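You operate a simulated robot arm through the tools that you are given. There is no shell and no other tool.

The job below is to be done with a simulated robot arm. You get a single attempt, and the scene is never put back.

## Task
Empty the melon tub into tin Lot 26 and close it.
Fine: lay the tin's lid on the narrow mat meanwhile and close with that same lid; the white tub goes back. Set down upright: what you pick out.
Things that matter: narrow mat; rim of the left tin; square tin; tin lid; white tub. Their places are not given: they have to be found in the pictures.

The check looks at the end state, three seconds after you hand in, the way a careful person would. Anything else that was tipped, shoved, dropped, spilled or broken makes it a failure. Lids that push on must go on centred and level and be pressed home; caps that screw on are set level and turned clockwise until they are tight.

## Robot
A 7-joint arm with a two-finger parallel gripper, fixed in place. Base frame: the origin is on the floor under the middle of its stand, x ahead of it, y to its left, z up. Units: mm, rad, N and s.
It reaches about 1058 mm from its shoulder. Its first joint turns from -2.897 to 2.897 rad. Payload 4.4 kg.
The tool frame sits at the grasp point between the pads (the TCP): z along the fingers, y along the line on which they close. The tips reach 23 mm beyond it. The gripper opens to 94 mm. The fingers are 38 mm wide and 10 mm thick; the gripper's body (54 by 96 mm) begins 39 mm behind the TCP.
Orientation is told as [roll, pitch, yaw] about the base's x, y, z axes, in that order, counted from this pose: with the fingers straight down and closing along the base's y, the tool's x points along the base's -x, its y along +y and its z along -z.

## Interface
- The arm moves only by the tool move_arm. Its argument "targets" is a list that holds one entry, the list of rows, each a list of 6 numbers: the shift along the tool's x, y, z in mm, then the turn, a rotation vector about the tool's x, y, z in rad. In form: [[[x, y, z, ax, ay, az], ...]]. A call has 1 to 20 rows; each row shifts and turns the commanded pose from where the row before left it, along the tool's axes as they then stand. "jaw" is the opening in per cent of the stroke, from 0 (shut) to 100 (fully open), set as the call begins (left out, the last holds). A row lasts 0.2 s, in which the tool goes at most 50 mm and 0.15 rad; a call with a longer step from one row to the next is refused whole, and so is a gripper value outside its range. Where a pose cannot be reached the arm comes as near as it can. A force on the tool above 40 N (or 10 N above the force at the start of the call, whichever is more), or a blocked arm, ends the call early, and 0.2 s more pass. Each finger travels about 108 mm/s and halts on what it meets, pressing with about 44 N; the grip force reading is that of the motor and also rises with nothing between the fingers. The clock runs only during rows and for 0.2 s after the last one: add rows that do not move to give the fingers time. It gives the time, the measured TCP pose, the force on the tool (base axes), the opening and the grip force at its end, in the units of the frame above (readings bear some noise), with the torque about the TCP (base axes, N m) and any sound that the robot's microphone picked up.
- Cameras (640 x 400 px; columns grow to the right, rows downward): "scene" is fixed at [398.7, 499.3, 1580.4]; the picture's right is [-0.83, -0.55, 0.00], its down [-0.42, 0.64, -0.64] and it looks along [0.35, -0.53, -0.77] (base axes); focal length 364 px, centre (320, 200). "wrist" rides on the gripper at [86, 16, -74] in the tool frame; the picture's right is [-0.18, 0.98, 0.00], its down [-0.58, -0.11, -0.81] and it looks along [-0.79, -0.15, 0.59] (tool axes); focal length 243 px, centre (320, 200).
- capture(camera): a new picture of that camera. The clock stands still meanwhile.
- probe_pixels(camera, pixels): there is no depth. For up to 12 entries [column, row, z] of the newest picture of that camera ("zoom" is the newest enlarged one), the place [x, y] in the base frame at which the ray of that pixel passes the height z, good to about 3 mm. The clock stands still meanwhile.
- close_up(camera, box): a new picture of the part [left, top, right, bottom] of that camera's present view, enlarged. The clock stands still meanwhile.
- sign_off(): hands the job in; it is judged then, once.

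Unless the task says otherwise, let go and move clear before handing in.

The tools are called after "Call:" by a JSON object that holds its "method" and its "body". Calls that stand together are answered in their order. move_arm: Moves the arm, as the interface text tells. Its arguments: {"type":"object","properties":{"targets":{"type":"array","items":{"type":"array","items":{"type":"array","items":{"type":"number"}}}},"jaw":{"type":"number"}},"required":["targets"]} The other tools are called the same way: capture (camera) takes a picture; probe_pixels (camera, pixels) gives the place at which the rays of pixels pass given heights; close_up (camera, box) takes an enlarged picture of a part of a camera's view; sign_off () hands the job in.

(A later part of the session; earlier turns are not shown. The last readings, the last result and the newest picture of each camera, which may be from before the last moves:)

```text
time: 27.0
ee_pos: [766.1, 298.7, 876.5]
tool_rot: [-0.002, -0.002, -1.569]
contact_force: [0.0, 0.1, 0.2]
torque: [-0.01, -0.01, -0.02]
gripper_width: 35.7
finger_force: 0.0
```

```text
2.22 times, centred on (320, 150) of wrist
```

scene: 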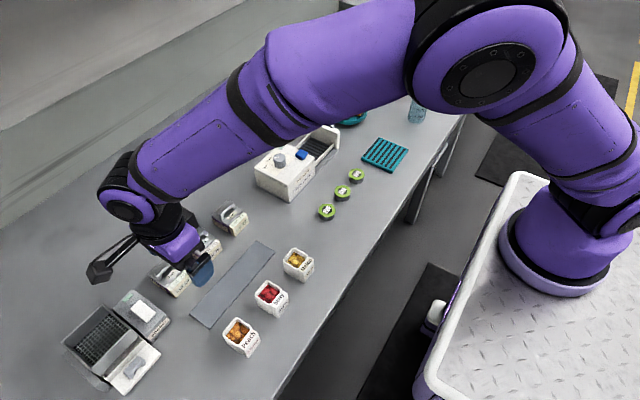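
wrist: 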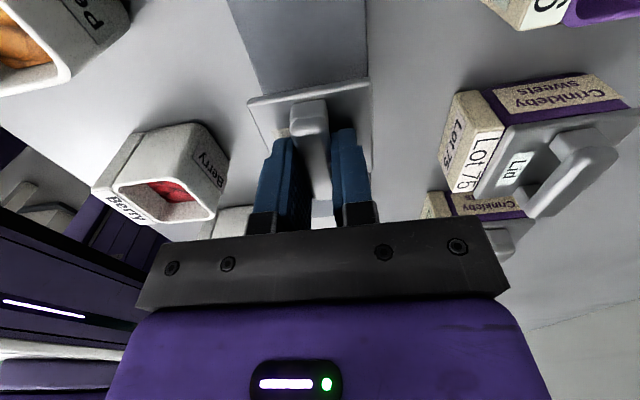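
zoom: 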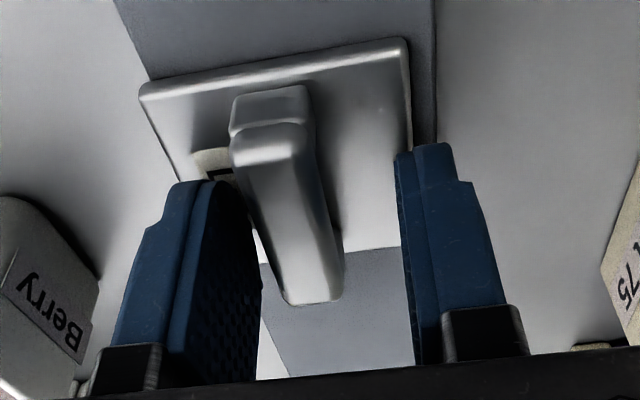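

No contact force now and the tool is level. I'll close on the bar to recentre the lid.

Call:
{"method": "move_arm", "body": {"targets": [[[0, 0, 0, 0, 0, 0], [0, 0, 0, 0, 0, 0], [0, 0, 0, 0, 0, 0]]], "jaw": 0}}

Call:
{"method": "close_up", "body": {"camera": "wrist", "box": [200, 60, 440, 240]}}

Call:
{"method": "close_up", "body": {"camera": "scene", "box": [190, 250, 260, 310]}}

```text
time: 27.8
ee_pos: [765.1, 299.4, 875.6]
tool_rot: [-0.001, -0.001, -1.569]
contact_force: [-0.3, -0.6, 1.2]
torque: [-0.03, 0.0, -0.02]
gripper_width: 14.5
finger_force: 44.5
```

```text
2.22 times, centred on (320, 150) of wrist
```

zoom: 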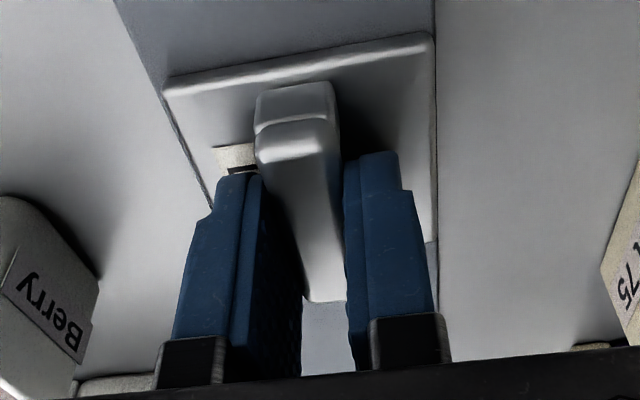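

```text
6.67 times, centred on (225, 280) of scene
```

zoom: 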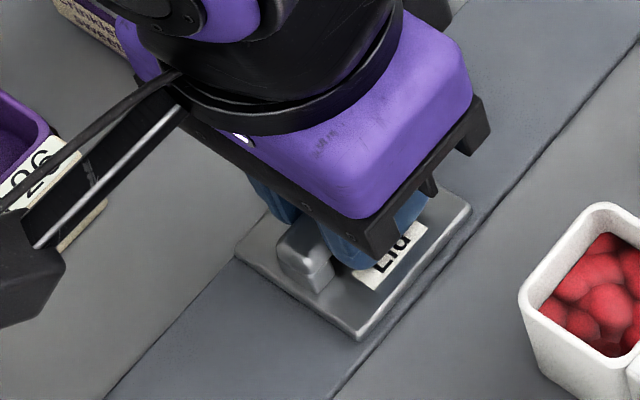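

The lid is re-centred on the mat between the fingers with only ~1 N contact. Now I'll open and rise.

Call:
{"method": "move_arm", "body": {"targets": [[[0, 0, 0, 0, 0, 0], [0, 0, 0, 0, 0, 0], [0, 0, 0, 0, 0, 0]]], "jaw": 38}}

Call:
{"method": "move_arm", "body": {"targets": [[[0, 0, -3, 0, 0, 0], [0, 0, -10, 0, 0, 0], [0, 0, -21, 0, 0, 0], [0, 0, -20, 0, 0, 0], [0, 0, -20, 0, 0, 0], [0, 0, 0, 0, 0, 0]]]}}

Call:
{"method": "close_up", "body": {"camera": "wrist", "box": [250, 0, 390, 120]}}

Call:
{"method": "close_up", "body": {"camera": "scene", "box": [190, 250, 260, 310]}}

```text
time: 28.6
ee_pos: [766.0, 301.0, 876.4]
tool_rot: [-0.001, -0.002, -1.568]
contact_force: [0.0, -0.7, -0.3]
torque: [0.01, 0.0, 0.03]
gripper_width: 35.8
finger_force: 0.1
```

```text
time: 30.0
ee_pos: [765.2, 301.4, 950.2]
tool_rot: [0.0, -0.002, -1.571]
contact_force: [0.2, 0.0, 0.0]
torque: [0.0, -0.01, 0.02]
gripper_width: 35.6
finger_force: 0.1
```

```text
3.33 times, centred on (320, 60) of wrist
```

zoom: 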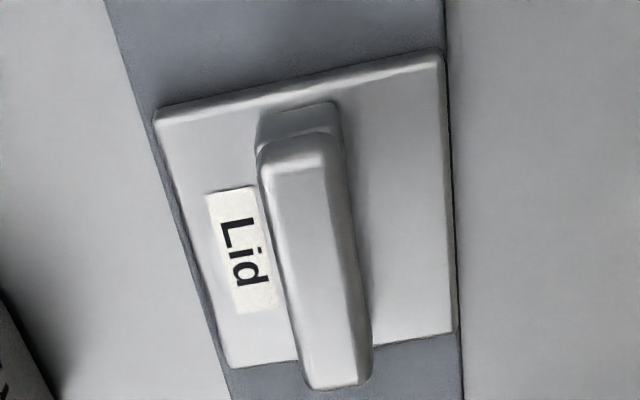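

```text
6.67 times, centred on (225, 280) of scene
```

zoom: 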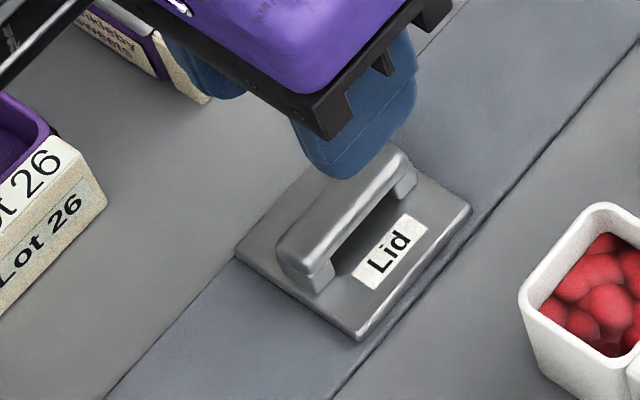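

The lid now lies fully on the mat. Next I'll raise the arm and turn on to yaw −180°, so the camera will be on the upper side when I tilt forward for the tub grip.

Call:
{"method": "move_arm", "body": {"targets": [[[0, 0, -30, 0, 0, 0], [0, 0, -30, 0, 0, 0], [0, 0, -30, 0, 0, 0], [0, 0, -10, 0, 0, 0.1428], [0, 0, 0, 0, 0, 0.1428], [0, 0, 0, 0, 0, 0.1428], [0, 0, 0, 0, 0, 0.1428], [0, 0, 0, 0, 0, 0.1428], [0, 0, 0, 0, 0, 0.1428], [0, 0, 0, 0, 0, 0.1428], [0, 0, 0, 0, 0, 0.1428], [0, 0, 0, 0, 0, 0.1428], [0, 0, 0, 0, 0, 0.1428], [0, 0, 0, 0, 0, 0.1428], [0, 0, 0, 0, 0, 0]]], "jaw": 100}}

Call:
{"method": "capture", "body": {"camera": "scene"}}

Call:
{"method": "capture", "body": {"camera": "wrist"}}

```text
time: 33.2
ee_pos: [766.1, 299.9, 1050.7]
tool_rot: [-0.001, 0.001, -3.139]
contact_force: [0.0, 0.5, -0.5]
torque: [0.01, -0.01, -0.01]
gripper_width: 94.1
finger_force: 0.0
```

```text
taken
```

scene: 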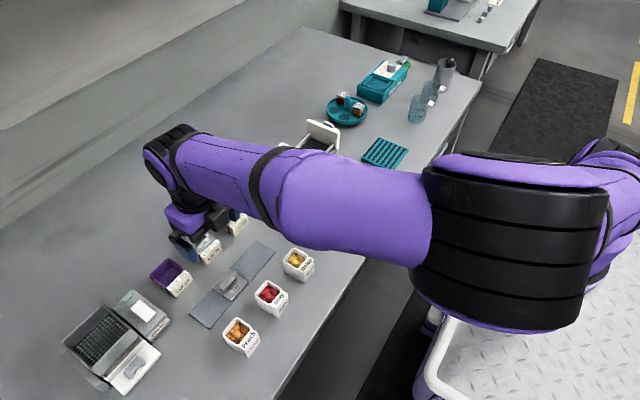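

```text
taken
```

wrist: 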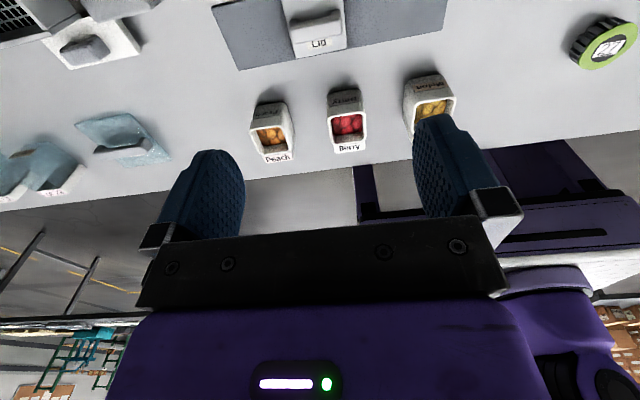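

Yaw −180° is reached. I'll move toward the melon tub at height and tilt the fingers forward by about 65°.

Call:
{"method": "move_arm", "body": {"targets": [[[-28, 18, 0, 0, 0, 0], [-28, 18, 0, 0, 0, 0], [-28, 18, 0, 0, 0, 0], [-28, 18, 0, 0, 0, 0], [-28, 18, 0, 0, 0, 0], [-26, 20, 0, 0, 0, 0], [0, 0, 0, 0, 0.1418, 0], [0, 0, 0, 0, 0.1418, 0], [0, 0, 0, 0, 0.1418, 0], [0, 0, 0, 0, 0.1418, 0], [0, 0, 0, 0, 0.1418, 0], [0, 0, 0, 0, 0.1418, 0], [0, 0, 0, 0, 0.1418, 0], [0, 0, 0, 0, 0.1418, 0], [0, 0, 0, 0, 0, 0]]]}}

Call:
{"method": "capture", "body": {"camera": "scene"}}

Call:
{"method": "capture", "body": {"camera": "wrist"}}

```text
time: 36.4
ee_pos: [599.7, 191.4, 1050.8]
tool_rot: [0.003, 1.133, -3.137]
contact_force: [0.3, 0.9, 0.4]
torque: [0.01, -0.01, 0.0]
gripper_width: 94.1
finger_force: 0.1
```

```text
taken
```

scene: 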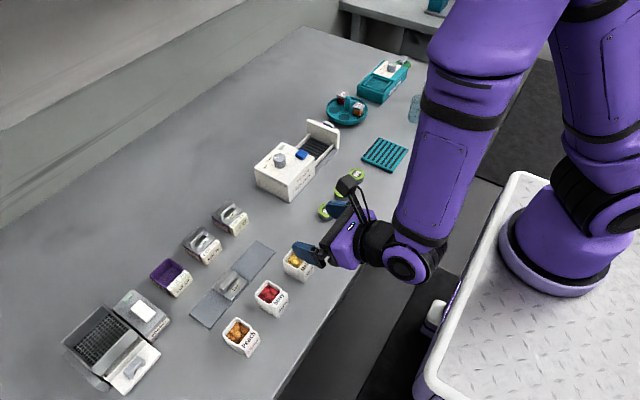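

```text
taken
```

wrist: 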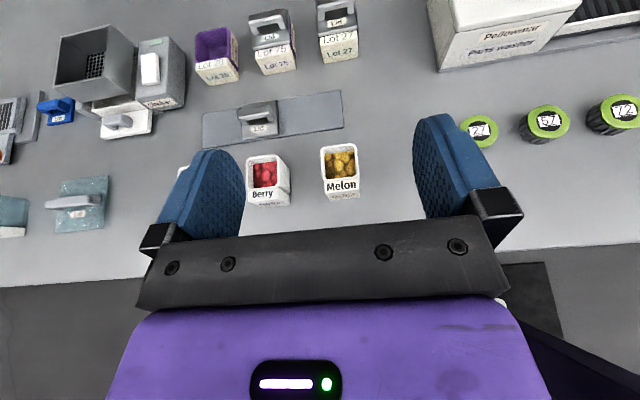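

The tilted pose works and gives a nice top-down view with the melon tub at (340,172). I'll zoom in on it and probe its outline.

Call:
{"method": "close_up", "body": {"camera": "wrist", "box": [230, 130, 390, 220]}}

Call:
{"method": "close_up", "body": {"camera": "scene", "box": [260, 230, 340, 290]}}

```text
4.00 times, centred on (310, 175) of wrist
```

zoom: 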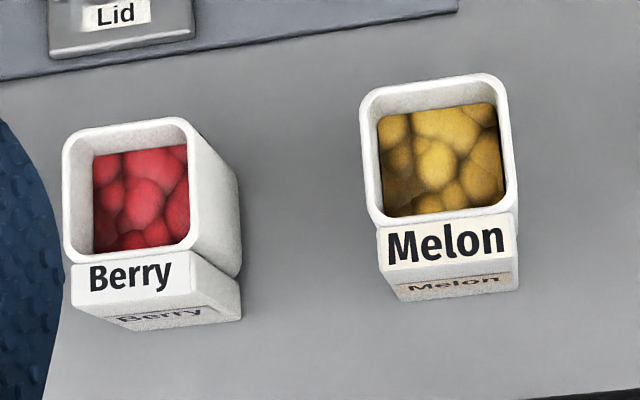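

```text
6.67 times, centred on (300, 260) of scene
```

zoom: 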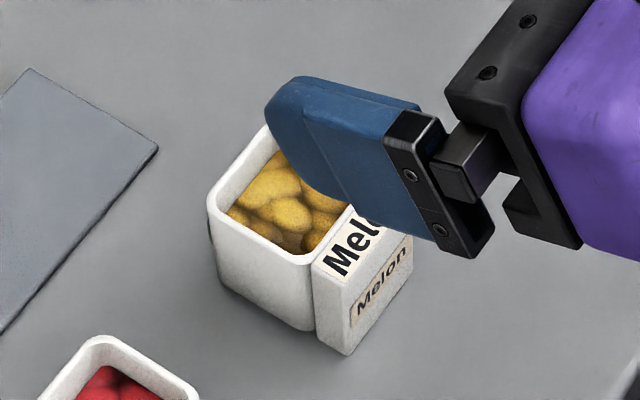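

Call:
{"method": "probe_pixels", "body": {"camera": "wrist", "pixels": [[320.5, 147.5, 890], [320.5, 147.5, 910], [356.25, 144.25, 890], [356.25, 144.25, 910], [359.25, 178, 890], [359.25, 178, 910], [323, 180.5, 890], [323, 180.5, 910], [330, 200, 841], [359.5, 197, 841], [290, 194, 841], [278, 158, 900]]}}

Call:
{"method": "probe_pixels", "body": {"camera": "scene", "pixels": [[283.2, 259.5, 890], [283.2, 259.5, 910], [297, 269.3, 890], [297, 269.3, 910], [293.7, 248.3, 890], [293.7, 248.3, 910], [307.8, 255.5, 890], [307.8, 255.5, 910], [285.3, 272.7, 841], [298.2, 279.5, 841], [304, 283, 841], [314, 265.5, 841]]}}

```text
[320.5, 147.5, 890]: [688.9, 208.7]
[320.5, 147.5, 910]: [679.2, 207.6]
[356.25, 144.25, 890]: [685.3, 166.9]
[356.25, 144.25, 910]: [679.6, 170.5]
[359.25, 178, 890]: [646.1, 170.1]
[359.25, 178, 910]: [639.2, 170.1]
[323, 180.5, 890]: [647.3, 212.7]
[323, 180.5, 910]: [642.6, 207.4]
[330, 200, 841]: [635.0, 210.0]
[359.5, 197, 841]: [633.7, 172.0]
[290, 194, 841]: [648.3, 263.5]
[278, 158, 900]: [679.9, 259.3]
```

```text
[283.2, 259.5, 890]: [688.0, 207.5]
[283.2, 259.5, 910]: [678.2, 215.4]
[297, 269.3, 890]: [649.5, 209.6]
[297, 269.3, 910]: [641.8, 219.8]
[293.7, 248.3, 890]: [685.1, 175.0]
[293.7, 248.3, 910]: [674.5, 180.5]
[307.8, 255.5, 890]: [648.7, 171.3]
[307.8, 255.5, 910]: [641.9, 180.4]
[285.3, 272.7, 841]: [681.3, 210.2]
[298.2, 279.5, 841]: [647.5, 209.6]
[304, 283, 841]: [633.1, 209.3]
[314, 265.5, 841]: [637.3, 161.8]
```

The tub's rim is at z≈890 with centre ≈(667.5,190), about 42 mm square. Before choosing the pour posture I'll check the table's near edge, the shaker's extents, and the open tin's rim in the present pictures.

Call:
{"method": "close_up", "body": {"camera": "wrist", "box": [40, 10, 260, 150]}}

Call:
{"method": "probe_pixels", "body": {"camera": "wrist", "pixels": [[280, 268, 840], [540, 249, 840], [100, 281, 840]]}}

Call:
{"method": "probe_pixels", "body": {"camera": "scene", "pixels": [[300, 380, 840], [350, 300, 840], [131, 290, 875], [171, 320, 875], [148, 338, 875], [113, 306, 875], [171, 327, 840], [150, 344, 840]]}}

Call:
{"method": "close_up", "body": {"camera": "scene", "box": [100, 250, 220, 350]}}

```text
2.86 times, centred on (150, 80) of wrist
```

zoom: 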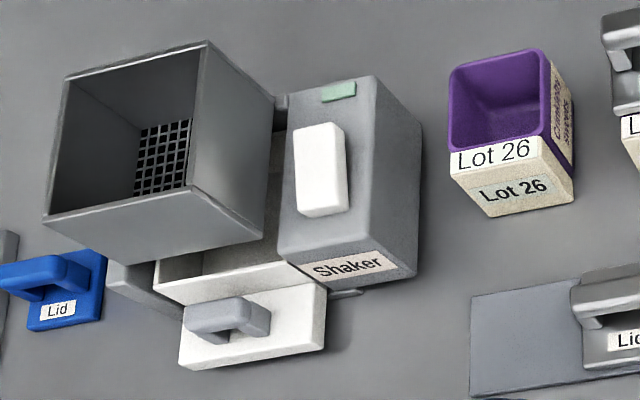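

```text
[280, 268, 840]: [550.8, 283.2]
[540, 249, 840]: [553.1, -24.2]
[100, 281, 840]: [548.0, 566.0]
```

```text
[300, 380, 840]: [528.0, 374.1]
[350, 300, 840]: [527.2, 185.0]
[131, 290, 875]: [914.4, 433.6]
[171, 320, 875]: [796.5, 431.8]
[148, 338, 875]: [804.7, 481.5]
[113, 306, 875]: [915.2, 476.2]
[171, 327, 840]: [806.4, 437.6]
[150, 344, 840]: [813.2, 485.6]
```

```text
4.00 times, centred on (160, 300) of scene
```

zoom: 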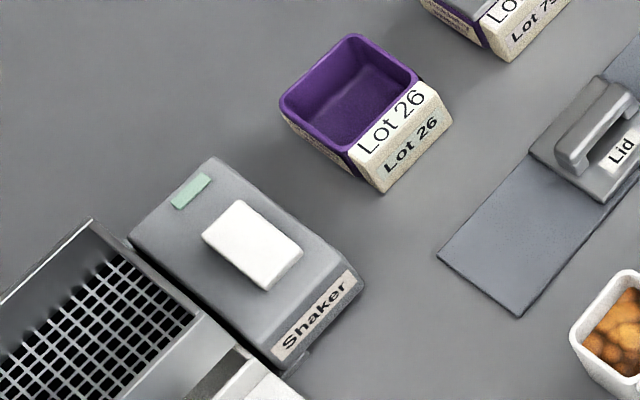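

The table edge is at x≈550, so the camera-up posture is right. The shaker occupies x≈797–915, y≈432–480; I'll triangulate its top height and the open rim of tin Lot 26.

Call:
{"method": "probe_pixels", "body": {"camera": "wrist", "pixels": [[172.7, 94, 860], [172.7, 94, 890], [169.2, 37.3, 860], [169.2, 37.3, 890], [195.4, 34.5, 877], [228, 27.5, 877], [229.7, 57.5, 877], [194.7, 62.4, 877], [195.4, 34.5, 872], [229.7, 57.5, 872]]}}

Call:
{"method": "probe_pixels", "body": {"camera": "scene", "pixels": [[166.3, 316.3, 860], [166.3, 316.3, 890], [133.3, 289.5, 860], [133.3, 289.5, 890], [150, 275.75, 877], [168, 258.75, 877], [183.75, 270.75, 877], [167, 288, 877], [150, 275.75, 872], [183.75, 270.75, 872]]}}

Call:
{"method": "close_up", "body": {"camera": "wrist", "box": [170, 10, 270, 90]}}

Call:
{"method": "close_up", "body": {"camera": "scene", "box": [135, 245, 205, 305]}}

```text
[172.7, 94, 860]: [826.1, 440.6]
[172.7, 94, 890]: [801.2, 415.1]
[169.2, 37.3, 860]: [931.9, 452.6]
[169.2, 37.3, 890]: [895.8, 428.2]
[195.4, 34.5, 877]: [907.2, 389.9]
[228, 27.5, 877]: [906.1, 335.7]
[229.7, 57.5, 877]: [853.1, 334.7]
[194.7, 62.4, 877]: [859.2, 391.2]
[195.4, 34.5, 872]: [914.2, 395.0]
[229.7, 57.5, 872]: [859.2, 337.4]
```

```text
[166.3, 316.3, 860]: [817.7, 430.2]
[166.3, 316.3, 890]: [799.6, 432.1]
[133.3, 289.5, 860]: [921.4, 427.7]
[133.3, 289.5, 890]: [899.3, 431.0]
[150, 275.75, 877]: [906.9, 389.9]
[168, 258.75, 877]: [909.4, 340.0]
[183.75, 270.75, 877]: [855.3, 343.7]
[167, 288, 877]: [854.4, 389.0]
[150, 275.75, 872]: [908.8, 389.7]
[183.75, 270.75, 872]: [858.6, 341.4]
```

```text
5.00 times, centred on (220, 50) of wrist
```

zoom: 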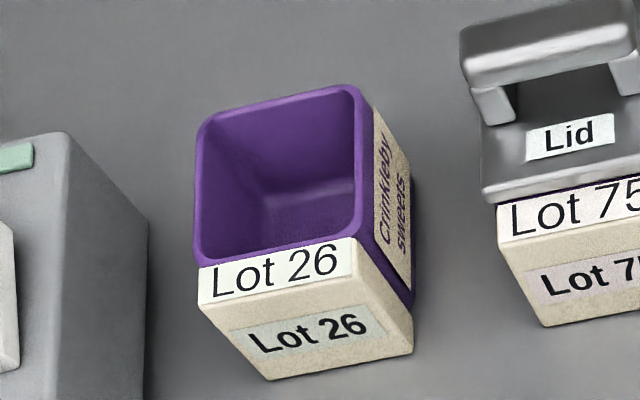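

```text
6.67 times, centred on (170, 275) of scene
```

zoom: 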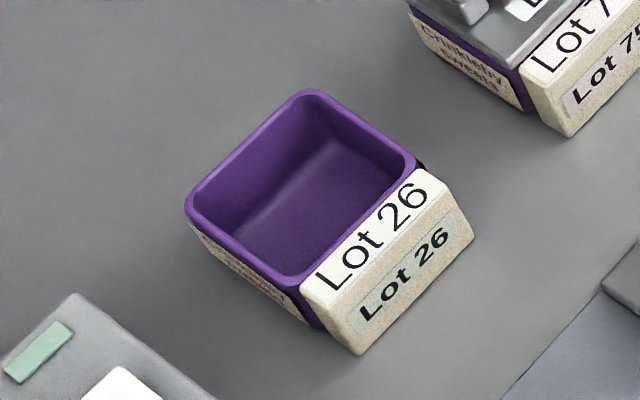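

The tin's open rim is centred at about (882,364) at z≈877, inner width ~45 mm; the shaker is ≤890 high at y≥431. I'll set the tilt to 70° and descend to a pre-grasp point behind the melon tub.

Call:
{"method": "move_arm", "body": {"targets": [[[0, 0, 0, 0, 0.0873, 0], [-29.8, 0.3, 5.7, 0, 0, 0], [-29.8, 0.3, 5.7, 0, 0, 0], [-29.8, 0.3, 5.7, 0, 0, 0], [-29.8, 0.3, 5.7, 0, 0, 0], [-29.8, 0.2, 5.9, 0, 0, 0], [0, 0, 0, 0, 0, 0]]], "jaw": 75}}

Call:
{"method": "capture", "body": {"camera": "wrist"}}

Call:
{"method": "close_up", "body": {"camera": "scene", "box": [240, 200, 440, 325]}}

```text
time: 38.0
ee_pos: [580.3, 189.2, 898.8]
tool_rot: [0.003, 1.22, -3.136]
contact_force: [-0.2, 0.1, 0.5]
torque: [-0.02, 0.01, -0.02]
gripper_width: 70.5
finger_force: 0.1
out of reach, approached as far as the arm can: row 1
```

```text
taken
```

wrist: 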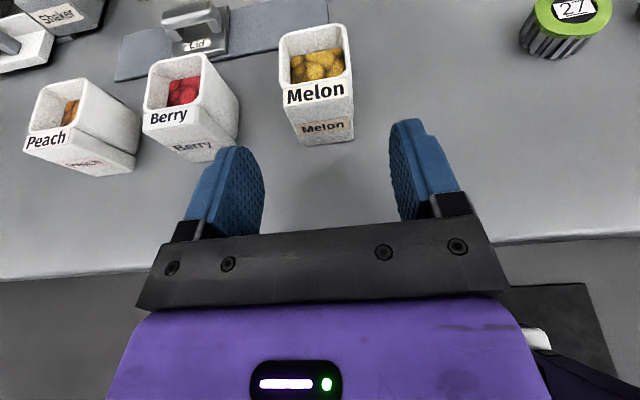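

```text
3.20 times, centred on (340, 262) of scene
```

zoom: 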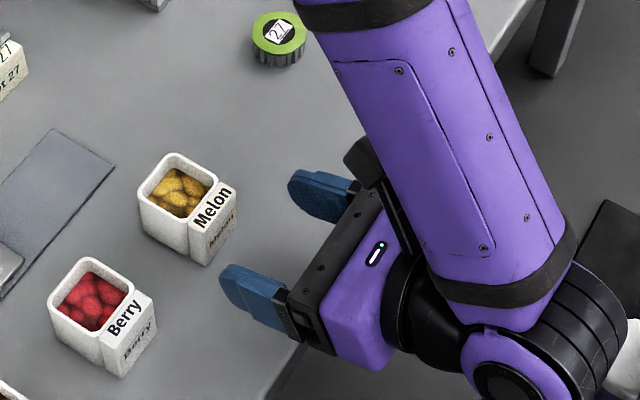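

The fingers straddle the tub's line well (pitch 1.22, TCP (580,189,899)). I'll advance half-way along the finger direction and check.

Call:
{"method": "move_arm", "body": {"targets": [[[0, 0, 15, 0, 0, 0], [0, 0, 15, 0, 0, 0], [0, 0, 15, 0, 0, 0], [0, 0, 0, 0, 0, 0]]]}}

Call:
{"method": "close_up", "body": {"camera": "wrist", "box": [180, 50, 480, 240]}}

Call:
{"method": "close_up", "body": {"camera": "scene", "box": [260, 220, 380, 300]}}

```text
time: 39.0
ee_pos: [621.0, 189.4, 882.6]
tool_rot: [0.004, 1.22, -3.137]
contact_force: [0.6, 0.8, 1.1]
torque: [-0.01, 0.02, -0.01]
gripper_width: 70.6
finger_force: 0.1
```

```text
2.11 times, centred on (330, 145) of wrist
```

zoom: 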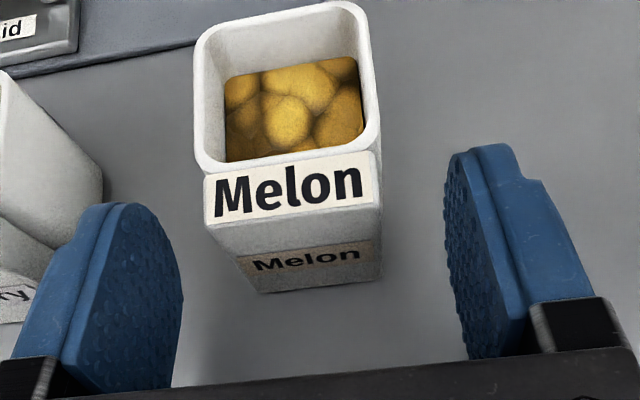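

```text
5.00 times, centred on (320, 260) of scene
```

zoom: 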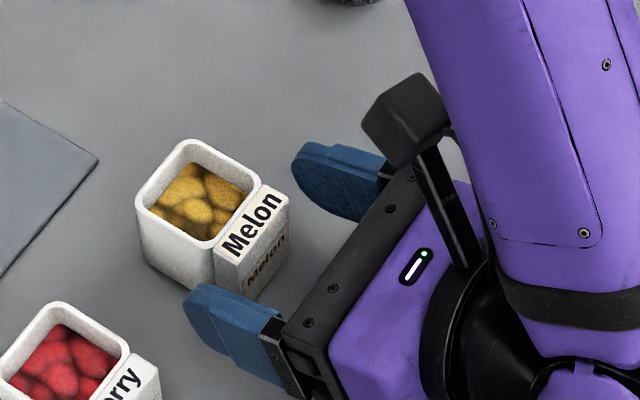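

The tub is well between the fingers. I'll probe its rim in this closer view to check the lateral centring.

Call:
{"method": "probe_pixels", "body": {"camera": "wrist", "pixels": [[271.3, 72, 890], [271.8, 124, 890], [355, 60, 890], [359, 120, 890], [285, 175, 845], [359.5, 165, 845], [276, 134, 885], [357, 123, 885]]}}

Call:
{"method": "capture", "body": {"camera": "wrist"}}

```text
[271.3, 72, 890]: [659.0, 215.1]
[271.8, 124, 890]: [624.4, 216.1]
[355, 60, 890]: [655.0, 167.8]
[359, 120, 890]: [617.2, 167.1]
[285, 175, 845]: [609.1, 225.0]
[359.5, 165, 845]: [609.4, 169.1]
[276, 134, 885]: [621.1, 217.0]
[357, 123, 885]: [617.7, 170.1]
```

```text
taken
```

wrist: 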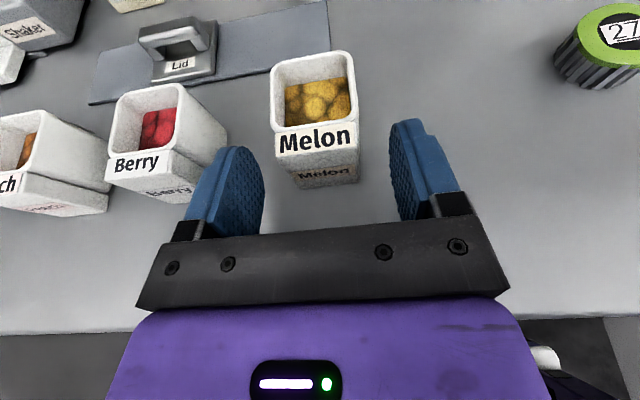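

That probe used the older picture; I have a fresh one now, so I'll repeat it.

Call:
{"method": "probe_pixels", "body": {"camera": "wrist", "pixels": [[271.3, 72, 890], [271.8, 124, 890], [352, 60, 890], [358.5, 120, 890], [303, 188, 841], [359, 181, 841], [276, 134, 883], [357, 123, 883]]}}

```text
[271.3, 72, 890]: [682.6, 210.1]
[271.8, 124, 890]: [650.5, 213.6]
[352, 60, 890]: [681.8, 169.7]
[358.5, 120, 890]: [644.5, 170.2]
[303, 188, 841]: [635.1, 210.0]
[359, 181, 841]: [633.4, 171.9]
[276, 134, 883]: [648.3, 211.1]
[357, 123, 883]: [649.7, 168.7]
```

The tub's centre is y≈190.5, x≈667. I'll advance the remaining ~41 mm along the fingers with a 1 mm lateral correction.

Call:
{"method": "move_arm", "body": {"targets": [[[0.6, -0.5, 10, 0, 0, 0], [0.6, -0.5, 10, 0, 0, 0], [0.5, 0, 10, 0, 0, 0], [0, 0, 6, 0, 0, 0], [0, 0, 5.4, 0, 0, 0], [0, 0, 0, 0, 0, 0]]]}}

Call:
{"method": "close_up", "body": {"camera": "wrist", "box": [180, 50, 480, 240]}}

Call:
{"method": "close_up", "body": {"camera": "scene", "box": [260, 220, 380, 300]}}

```text
time: 40.4
ee_pos: [660.1, 191.6, 871.4]
tool_rot: [0.003, 1.22, -3.136]
contact_force: [0.4, 1.0, 0.5]
torque: [0.0, -0.02, 0.0]
gripper_width: 70.2
finger_force: 0.1
```

```text
2.11 times, centred on (330, 145) of wrist
```

zoom: 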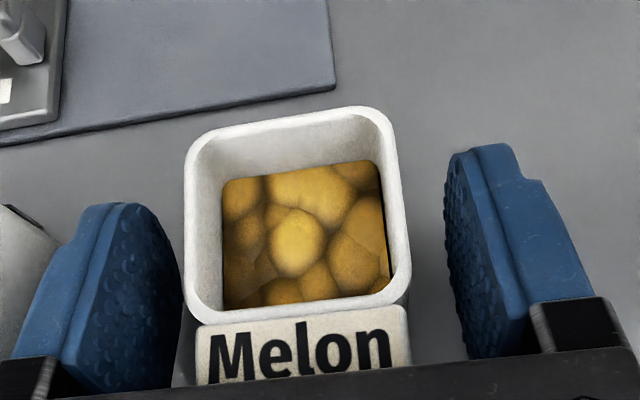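

```text
5.00 times, centred on (320, 260) of scene
```

zoom: 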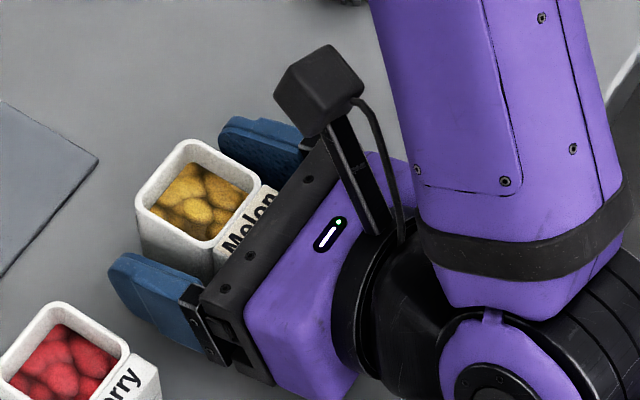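

The fingers straddle the tub with no contact force. I'll close on it.

Call:
{"method": "move_arm", "body": {"targets": [[[0, 0, 0, 0, 0, 0], [0, 0, 0, 0, 0, 0], [0, 0, 0, 0, 0, 0], [0, 0, 0, 0, 0, 0]]], "jaw": 0}}

Call:
{"method": "close_up", "body": {"camera": "wrist", "box": [180, 50, 480, 240]}}

Call:
{"method": "close_up", "body": {"camera": "scene", "box": [260, 220, 380, 300]}}

```text
time: 41.4
ee_pos: [660.3, 191.6, 871.8]
tool_rot: [0.002, 1.219, -3.136]
contact_force: [0.9, 0.6, -0.1]
torque: [0.02, 0.02, -0.02]
gripper_width: 43.2
finger_force: 43.8
```

```text
2.11 times, centred on (330, 145) of wrist
```

zoom: 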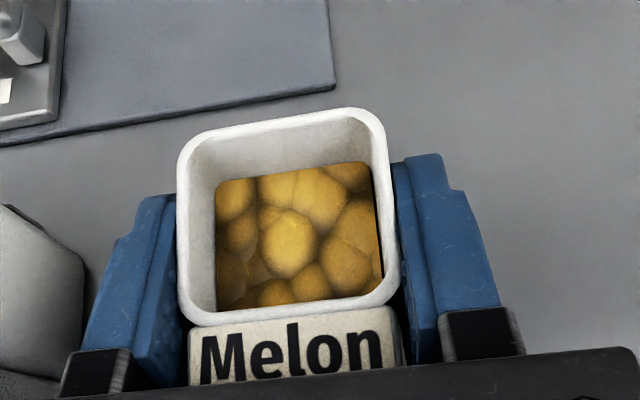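

```text
5.00 times, centred on (320, 260) of scene
```

zoom: 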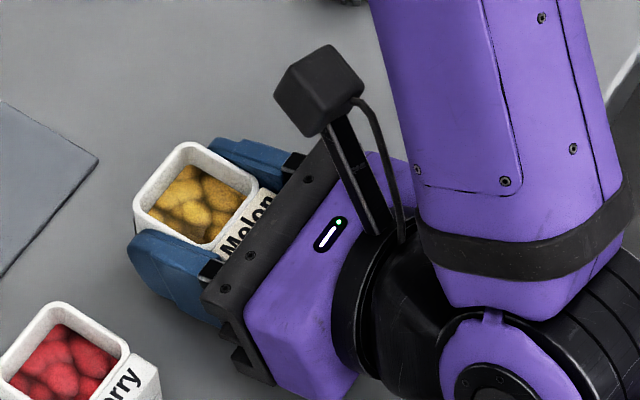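

The tub is gripped (43.2 mm, 43.8 N). I'll lift slowly straight up and check that it comes along level.

Call:
{"method": "move_arm", "body": {"targets": [[[4.7, 0, -1.71, 0, 0, 0], [4.7, 0, -1.71, 0, 0, 0], [9.4, 0, -3.42, 0, 0, 0], [9.4, 0, -3.42, 0, 0, 0], [0, 0, 0, 0, 0, 0]]]}}

Call:
{"method": "close_up", "body": {"camera": "wrist", "box": [180, 50, 480, 240]}}

Call:
{"method": "close_up", "body": {"camera": "scene", "box": [260, 220, 380, 300]}}

```text
time: 42.6
ee_pos: [660.0, 194.1, 901.8]
tool_rot: [0.003, 1.219, -3.137]
contact_force: [0.1, -0.1, -0.2]
torque: [0.02, -0.02, 0.01]
gripper_width: 43.6
finger_force: 43.5
```

```text
2.11 times, centred on (330, 145) of wrist
```

zoom: 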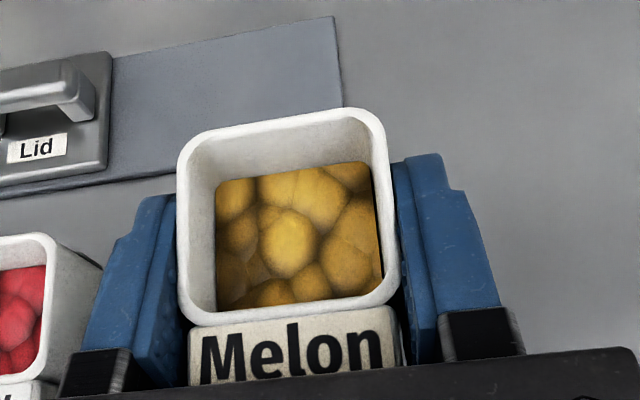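

```text
5.00 times, centred on (320, 260) of scene
```

zoom: 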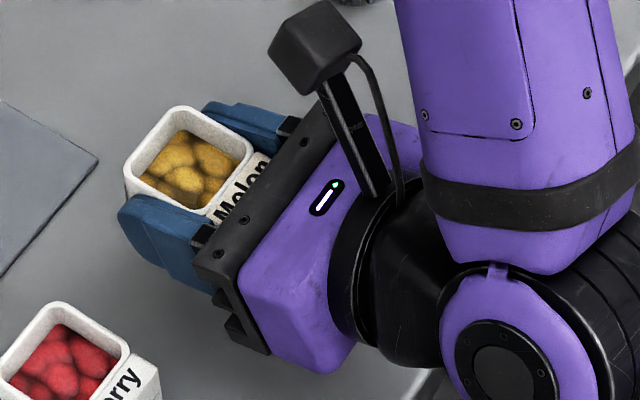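

The tub came up cleanly with its label block attached and the contents settled. I'll raise it to z≈1000, carry it level towards the tin and then adjust pitch and heading for the pour.

Call:
{"method": "move_arm", "body": {"targets": [[[23.03, 0, -8.38, 0, 0, 0], [23.03, 0, -8.38, 0, 0, 0], [23.03, 0, -8.38, 0, 0, 0], [23.03, 0, -8.38, 0, 0, 0], [9.9, -17.6, 27.2, 0, 0, 0], [9.9, -17.6, 27.2, 0, 0, 0], [9.9, -17.6, 27.2, 0, 0, 0], [9.9, -17.6, 27.2, 0, 0, 0], [9.9, -17.6, 27.2, 0, 0, 0], [9.9, -17.6, 27.2, 0, 0, 0], [9.9, -17.6, 27.2, 0, 0, 0], [9.9, -17.6, 27.2, 0, 0, 0], [0, 0, 0, 0, 0, 0], [0, 0, 0, 0, 0, 0]]]}}

Call:
{"method": "capture", "body": {"camera": "scene"}}

Call:
{"method": "capture", "body": {"camera": "wrist"}}

```text
time: 45.6
ee_pos: [893.7, 333.3, 1002.7]
tool_rot: [0.002, 1.22, -3.136]
contact_force: [-0.8, -0.4, -0.8]
torque: [0.07, 0.03, 0.0]
gripper_width: 43.3
finger_force: 43.7
```

```text
taken
```

scene: 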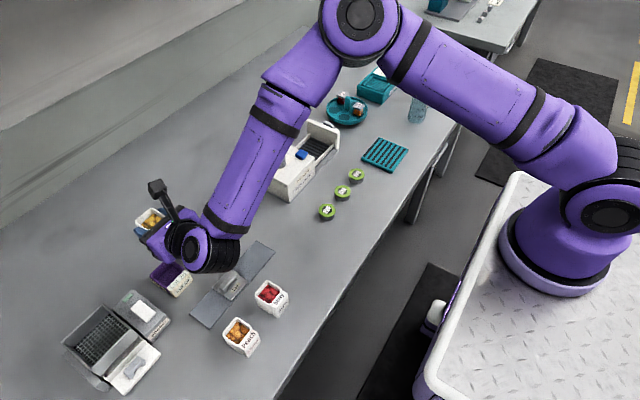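

```text
taken
```

wrist: 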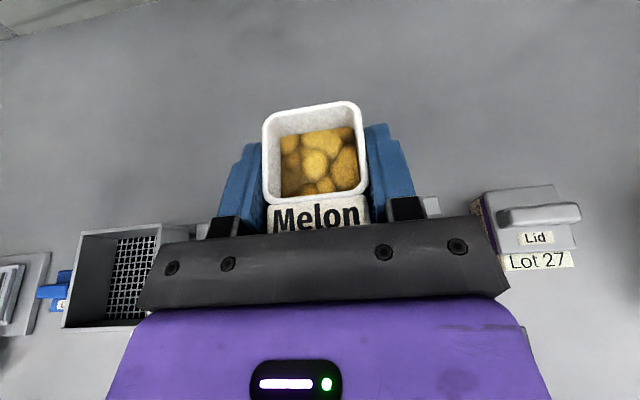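

The tub is held level at (894,333,1003). Now I'll pitch by +10° and turn the heading by 0.35 rad at this height.

Call:
{"method": "move_arm", "body": {"targets": [[[0, 0, 0, 0, 0.0873, 0], [0, 0, 0, 0, 0.0873, 0], [0, 0, 0, 0.1149, 0, -0.0203], [0, 0, 0, 0.1149, 0, -0.0203], [0, 0, 0, 0.1149, 0, -0.0203], [0, 0, 0, 0, 0, 0], [0, 0, 0, 0, 0, 0]]]}}

Call:
{"method": "capture", "body": {"camera": "scene"}}

Call:
{"method": "close_up", "body": {"camera": "scene", "box": [90, 160, 290, 310]}}

```text
time: 47.2
ee_pos: [891.9, 333.4, 999.2]
tool_rot: [0.002, 1.394, -2.789]
contact_force: [0.1, -0.4, -0.5]
torque: [-0.01, -0.02, -0.01]
gripper_width: 43.5
finger_force: 44.5
```

```text
taken
```

scene: 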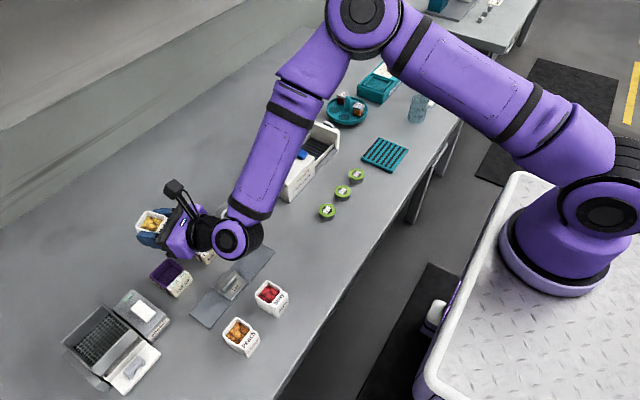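

```text
2.67 times, centred on (190, 235) of scene
```

zoom: 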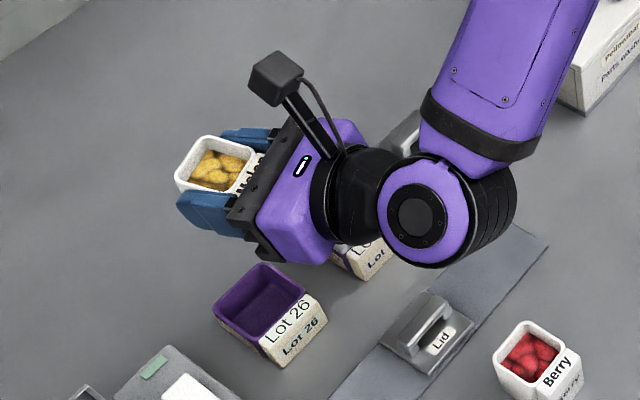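

The pose is reached: pitch 1.394, heading 0.35, TCP (892,333,999). I'll lower to z≈940 for the pour and check the clearances.

Call:
{"method": "move_arm", "body": {"targets": [[[-14.8, 0, 2.6, 0, 0, 0], [-14.8, 0, 2.6, 0, 0, 0], [-14.8, 0, 2.6, 0, 0, 0], [-13.8, 0, 2.4, 0, 0, 0], [0, 0, 0, 0, 0, 0]]]}}

Call:
{"method": "close_up", "body": {"camera": "scene", "box": [110, 190, 270, 310]}}

Call:
{"method": "capture", "body": {"camera": "wrist"}}

```text
time: 48.4
ee_pos: [891.0, 333.2, 940.5]
tool_rot: [0.001, 1.394, -2.787]
contact_force: [0.9, -0.2, -1.0]
torque: [0.02, 0.01, 0.04]
gripper_width: 43.5
finger_force: 43.7
```

```text
3.33 times, centred on (190, 250) of scene
```

zoom: 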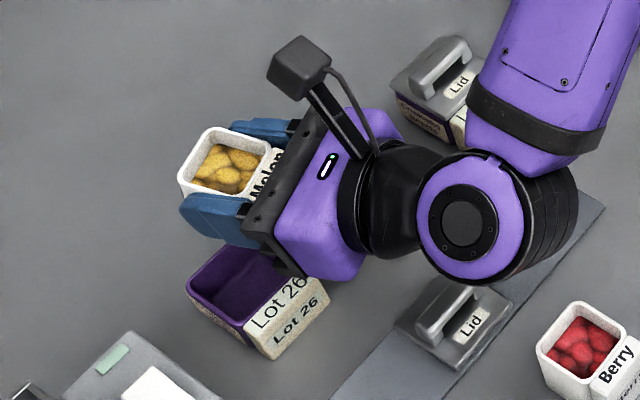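

```text
taken
```

wrist: 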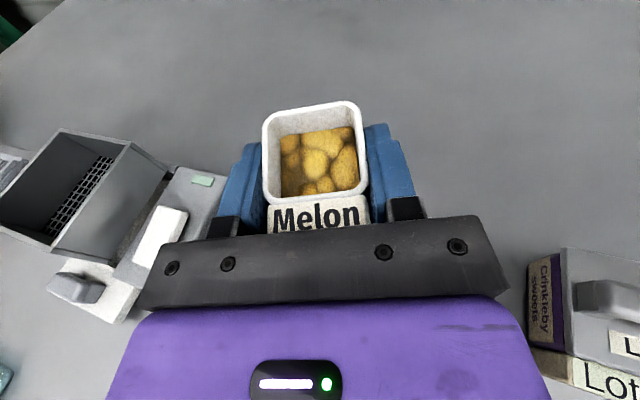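

Tub, tin and lid positions look as planned (tub just right of the tin's mouth). I'll start rolling the tub toward +y, first to about 48°, well before it should pour.

Call:
{"method": "move_arm", "body": {"targets": [[[0, 0, 0, 0, 0, -0.12], [0, 0, 0, 0, 0, -0.12], [0, 0, 0, 0, 0, -0.12], [0, 0, 0, 0, 0, -0.12], [0, 0, 0, 0, 0, -0.12], [0, 0, 0, 0, 0, -0.12], [0, 0, 0, 0, 0, -0.12], [0, 0, 0, 0, 0, 0]]]}}

Call:
{"method": "close_up", "body": {"camera": "scene", "box": [110, 190, 270, 310]}}

Call:
{"method": "capture", "body": {"camera": "wrist"}}

```text
time: 50.2
ee_pos: [891.7, 333.5, 940.8]
tool_rot: [1.335, 0.715, -1.375]
contact_force: [-0.2, 0.8, -0.4]
torque: [-0.01, -0.02, -0.02]
gripper_width: 43.3
finger_force: 44.1
```

```text
3.33 times, centred on (190, 250) of scene
```

zoom: 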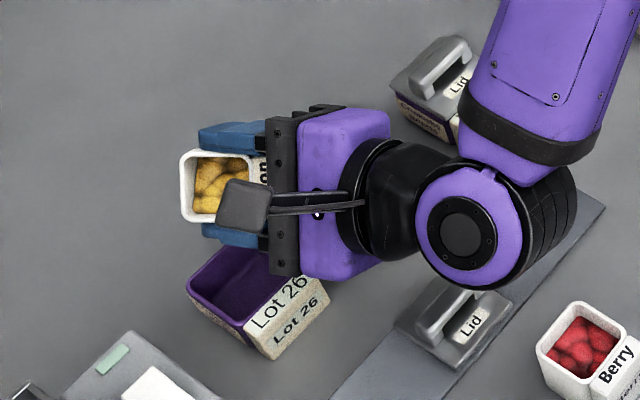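

```text
taken
```

wrist: 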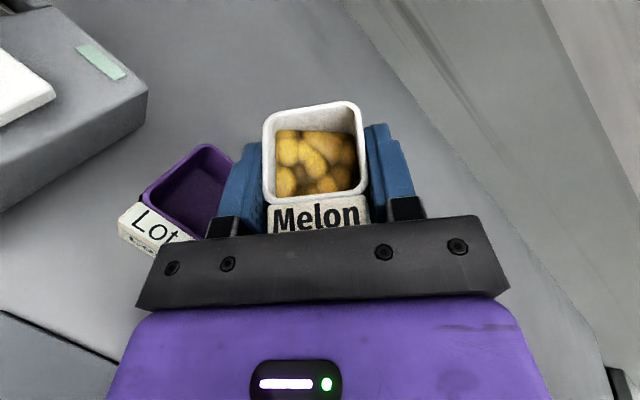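

The lumps shift inside the tub but none has left it yet; in the wrist view the tin's mouth lies to the lower left, along the fall line from the tub's lip. I'll roll on slowly to about 75°.

Call:
{"method": "move_arm", "body": {"targets": [[[0, 0, 0, 0, 0, -0.08], [0, 0, 0, 0, 0, -0.08], [0, 0, 0, 0, 0, -0.08], [0, 0, 0, 0, 0, -0.08], [0, 0, 0, 0, 0, -0.08], [0, 0, 0, 0, 0, -0.07], [0, 0, 0, 0, 0, 0]]]}}

Call:
{"method": "close_up", "body": {"camera": "scene", "box": [110, 190, 270, 310]}}

Call:
{"method": "capture", "body": {"camera": "wrist"}}

```text
time: 51.8
ee_pos: [891.9, 333.5, 941.4]
tool_rot: [1.387, 0.255, -1.265]
contact_force: [-0.3, 1.0, -1.4]
torque: [0.02, 0.01, -0.01]
gripper_width: 43.4
finger_force: 44.1
```

```text
3.33 times, centred on (190, 250) of scene
```

zoom: 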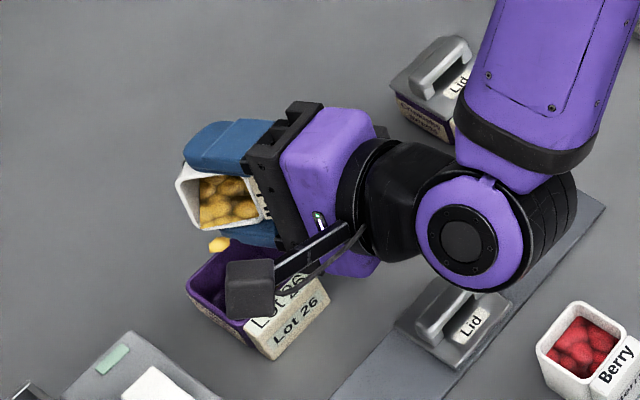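

```text
taken
```

wrist: 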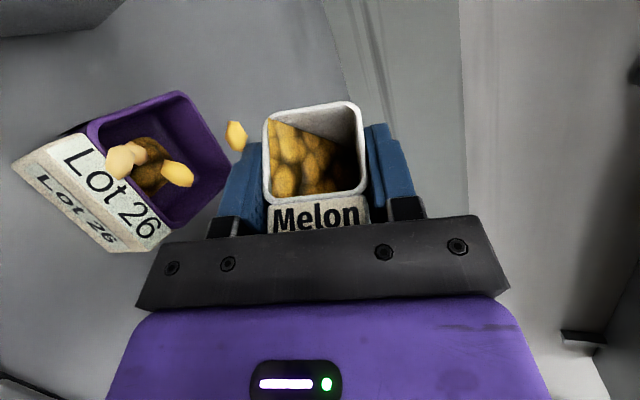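

Pouring has begun: lumps are in the air at wrist (236,135), (178,173), (120,160) over the tin. I'll hold still briefly to see where they land.

Call:
{"method": "move_arm", "body": {"targets": [[[0, 0, 0, 0, 0, 0]]]}}

Call:
{"method": "capture", "body": {"camera": "wrist"}}

Call:
{"method": "close_up", "body": {"camera": "scene", "box": [110, 190, 270, 310]}}

Call:
{"method": "close_up", "body": {"camera": "wrist", "box": [0, 60, 280, 260]}}

```text
time: 52.2
ee_pos: [891.1, 333.5, 940.9]
tool_rot: [1.388, 0.258, -1.264]
contact_force: [-0.4, -0.6, -1.7]
torque: [0.04, -0.05, 0.02]
gripper_width: 43.3
finger_force: 44.4
```

```text
taken
```

wrist: 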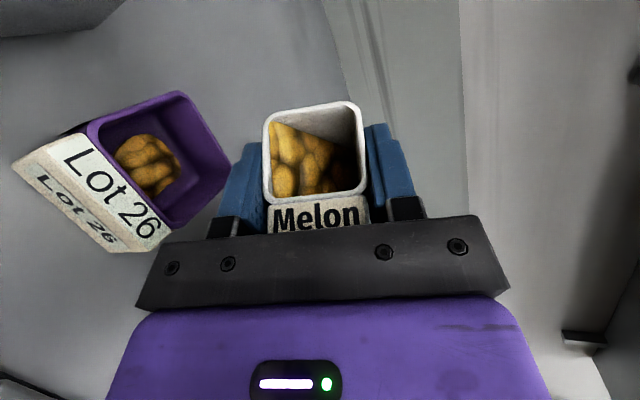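

```text
3.33 times, centred on (190, 250) of scene
```

zoom: 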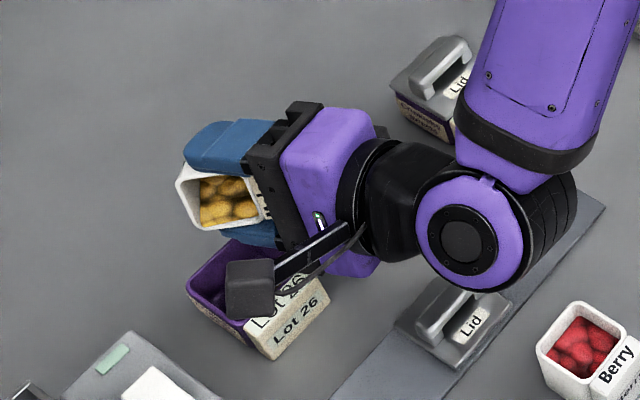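

```text
2.00 times, centred on (140, 160) of wrist
```

zoom: 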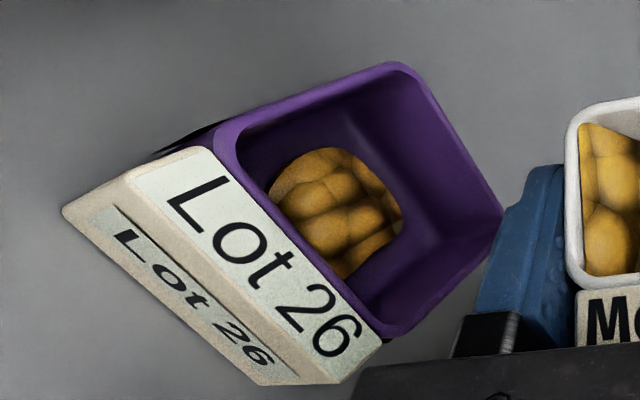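

All lumps so far have landed as a pile in the middle of the tin. I'll continue rolling slowly while shifting the lip to stay over the mouth.

Call:
{"method": "move_arm", "body": {"targets": [[[0.74, -0.16, 0, 0, 0, -0.05], [0.74, -0.13, 0, 0, 0, -0.05], [0, 0, 0, 0, 0, 0], [0.75, -0.1, 0, 0, 0, -0.05], [0.75, -0.05, 0, 0, 0, -0.05], [0, 0, 0, 0, 0, 0], [0.5, 0, 0, 0, 0, -0.05], [0, 0, 0, 0, 0, 0]]]}}

Call:
{"method": "capture", "body": {"camera": "wrist"}}

Call:
{"method": "close_up", "body": {"camera": "scene", "box": [110, 190, 270, 310]}}

```text
time: 54.0
ee_pos: [889.6, 338.1, 938.8]
tool_rot: [1.395, 0.011, -1.221]
contact_force: [-0.8, 0.0, -0.5]
torque: [0.02, -0.02, -0.01]
gripper_width: 43.2
finger_force: 43.5
```

```text
taken
```

wrist: 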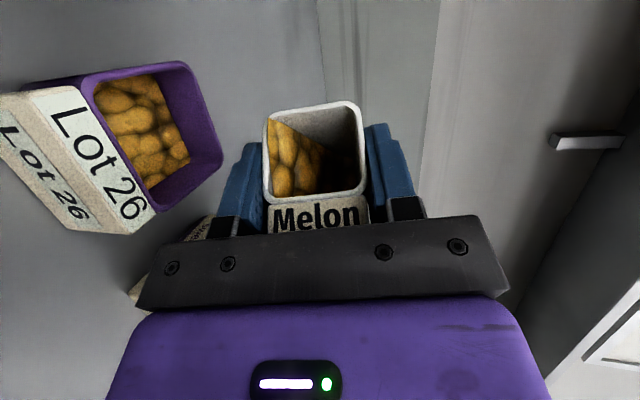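

```text
3.33 times, centred on (190, 250) of scene
```

zoom: 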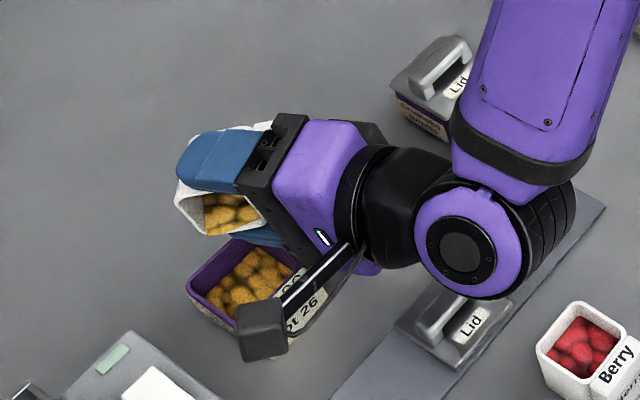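

Roughly half has gone into the tin, nothing outside. I'll continue from ~89° to ~105° with small shifts to +l.

Call:
{"method": "move_arm", "body": {"targets": [[[1.2, 0.0, 0, 0, 0, -0.055], [1.2, 0.08, 0, 0, 0, -0.055], [0, 0, 0, 0, 0, 0], [1.2, 0.14, 0, 0, 0, -0.055], [0, 0, 0, 0, 0, 0], [1.2, 0.2, 0, 0, 0, -0.055], [0, 0, 0, 0, 0, 0], [1.1, 0.26, 0, 0, 0, -0.055], [0, 0, 0, 0, 0, 0]]]}}

Call:
{"method": "capture", "body": {"camera": "wrist"}}

Call:
{"method": "close_up", "body": {"camera": "scene", "box": [110, 190, 270, 310]}}

```text
time: 56.0
ee_pos: [886.9, 342.8, 940.0]
tool_rot: [1.389, -0.259, -1.172]
contact_force: [-0.1, 0.2, -0.4]
torque: [0.03, 0.01, 0.0]
gripper_width: 43.3
finger_force: 43.5
```

```text
taken
```

wrist: 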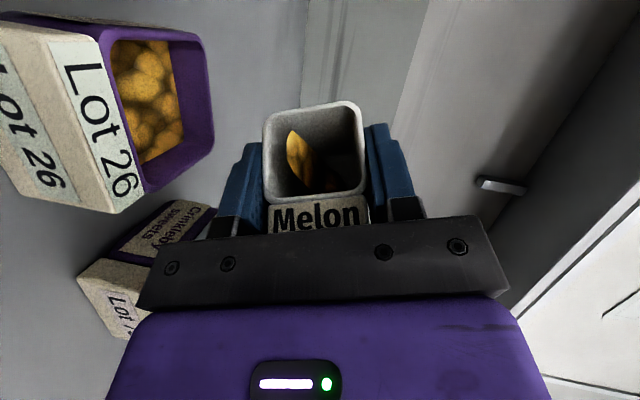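

```text
3.33 times, centred on (190, 250) of scene
```

zoom: 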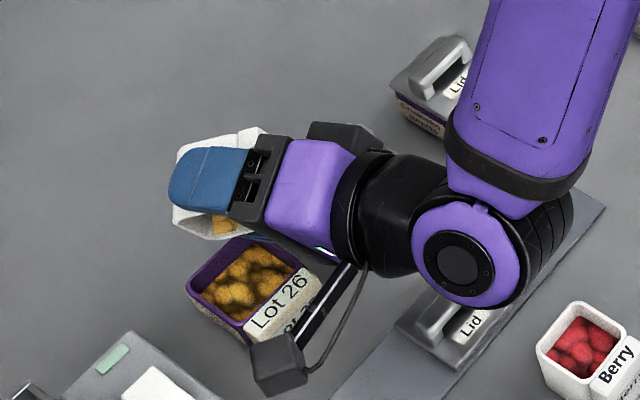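

Only a lump or two remain in the tub (wrist (300,160)), the rest lies in the tin. I'll roll on to ~120°, then further.

Call:
{"method": "move_arm", "body": {"targets": [[[1.35, 0.38, 0, 0, 0, -0.052], [1.33, 0.45, 0, 0, 0, -0.052], [0, 0, 0, 0, 0, 0], [1.3, 0.52, 0, 0, 0, -0.052], [0, 0, 0, 0, 0, 0], [1.27, 0.6, 0, 0, 0, -0.052], [1.24, 0.65, 0, 0, 0, -0.052], [0, 0, 0, 0, 0, 0], [0, 0, 0, 0, 0, 0]]]}}

Call:
{"method": "capture", "body": {"camera": "wrist"}}

Call:
{"method": "close_up", "body": {"camera": "scene", "box": [110, 190, 270, 310]}}

```text
time: 58.0
ee_pos: [886.6, 349.4, 940.0]
tool_rot: [1.368, -0.515, -1.116]
contact_force: [-0.2, -0.9, -0.5]
torque: [-0.01, 0.05, 0.04]
gripper_width: 43.0
finger_force: 44.0
```

```text
taken
```

wrist: 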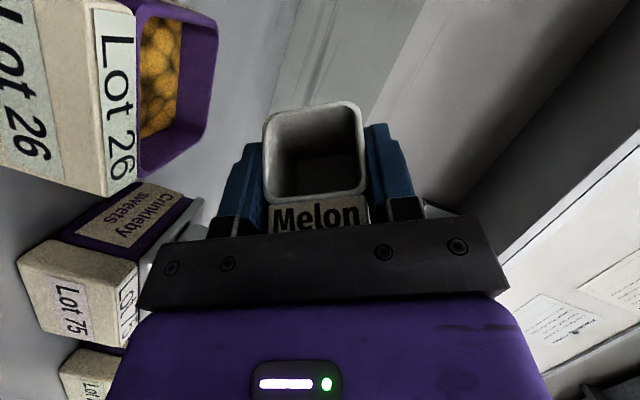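

```text
3.33 times, centred on (190, 250) of scene
```

zoom: 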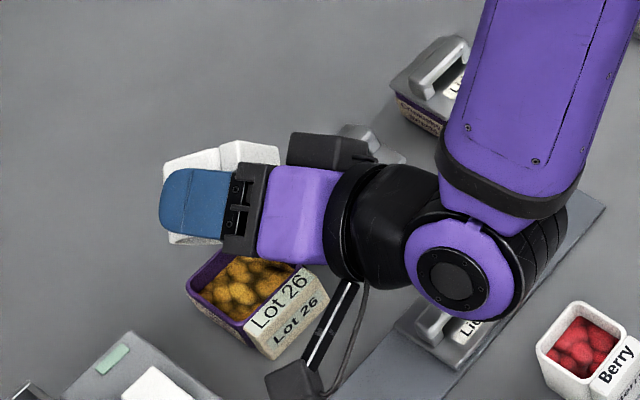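

The tub looks empty. I'll zoom into its dark interior and the tin to verify.

Call:
{"method": "close_up", "body": {"camera": "wrist", "box": [255, 95, 375, 205]}}

Call:
{"method": "close_up", "body": {"camera": "scene", "box": [140, 250, 220, 310]}}

```text
3.64 times, centred on (315, 150) of wrist
```

zoom: 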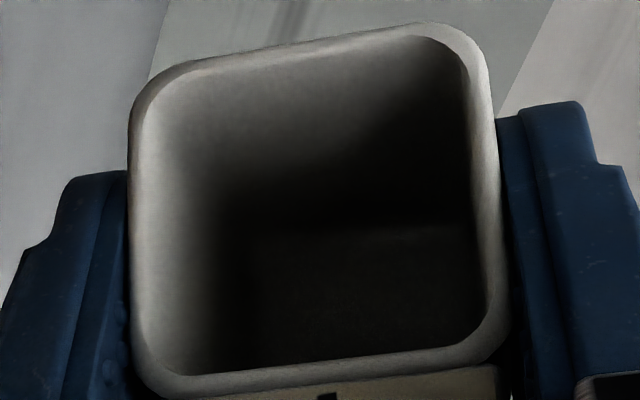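

```text
6.67 times, centred on (180, 280) of scene
```

zoom: 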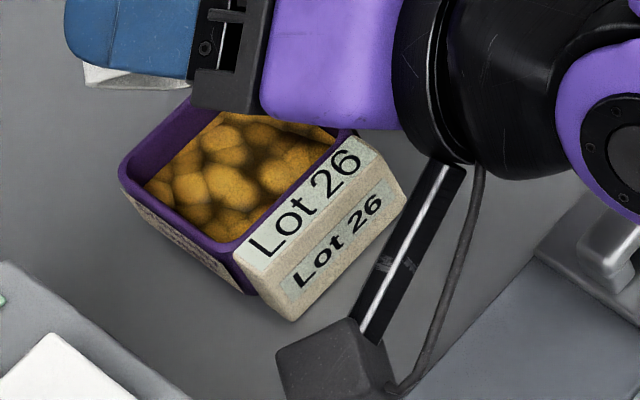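

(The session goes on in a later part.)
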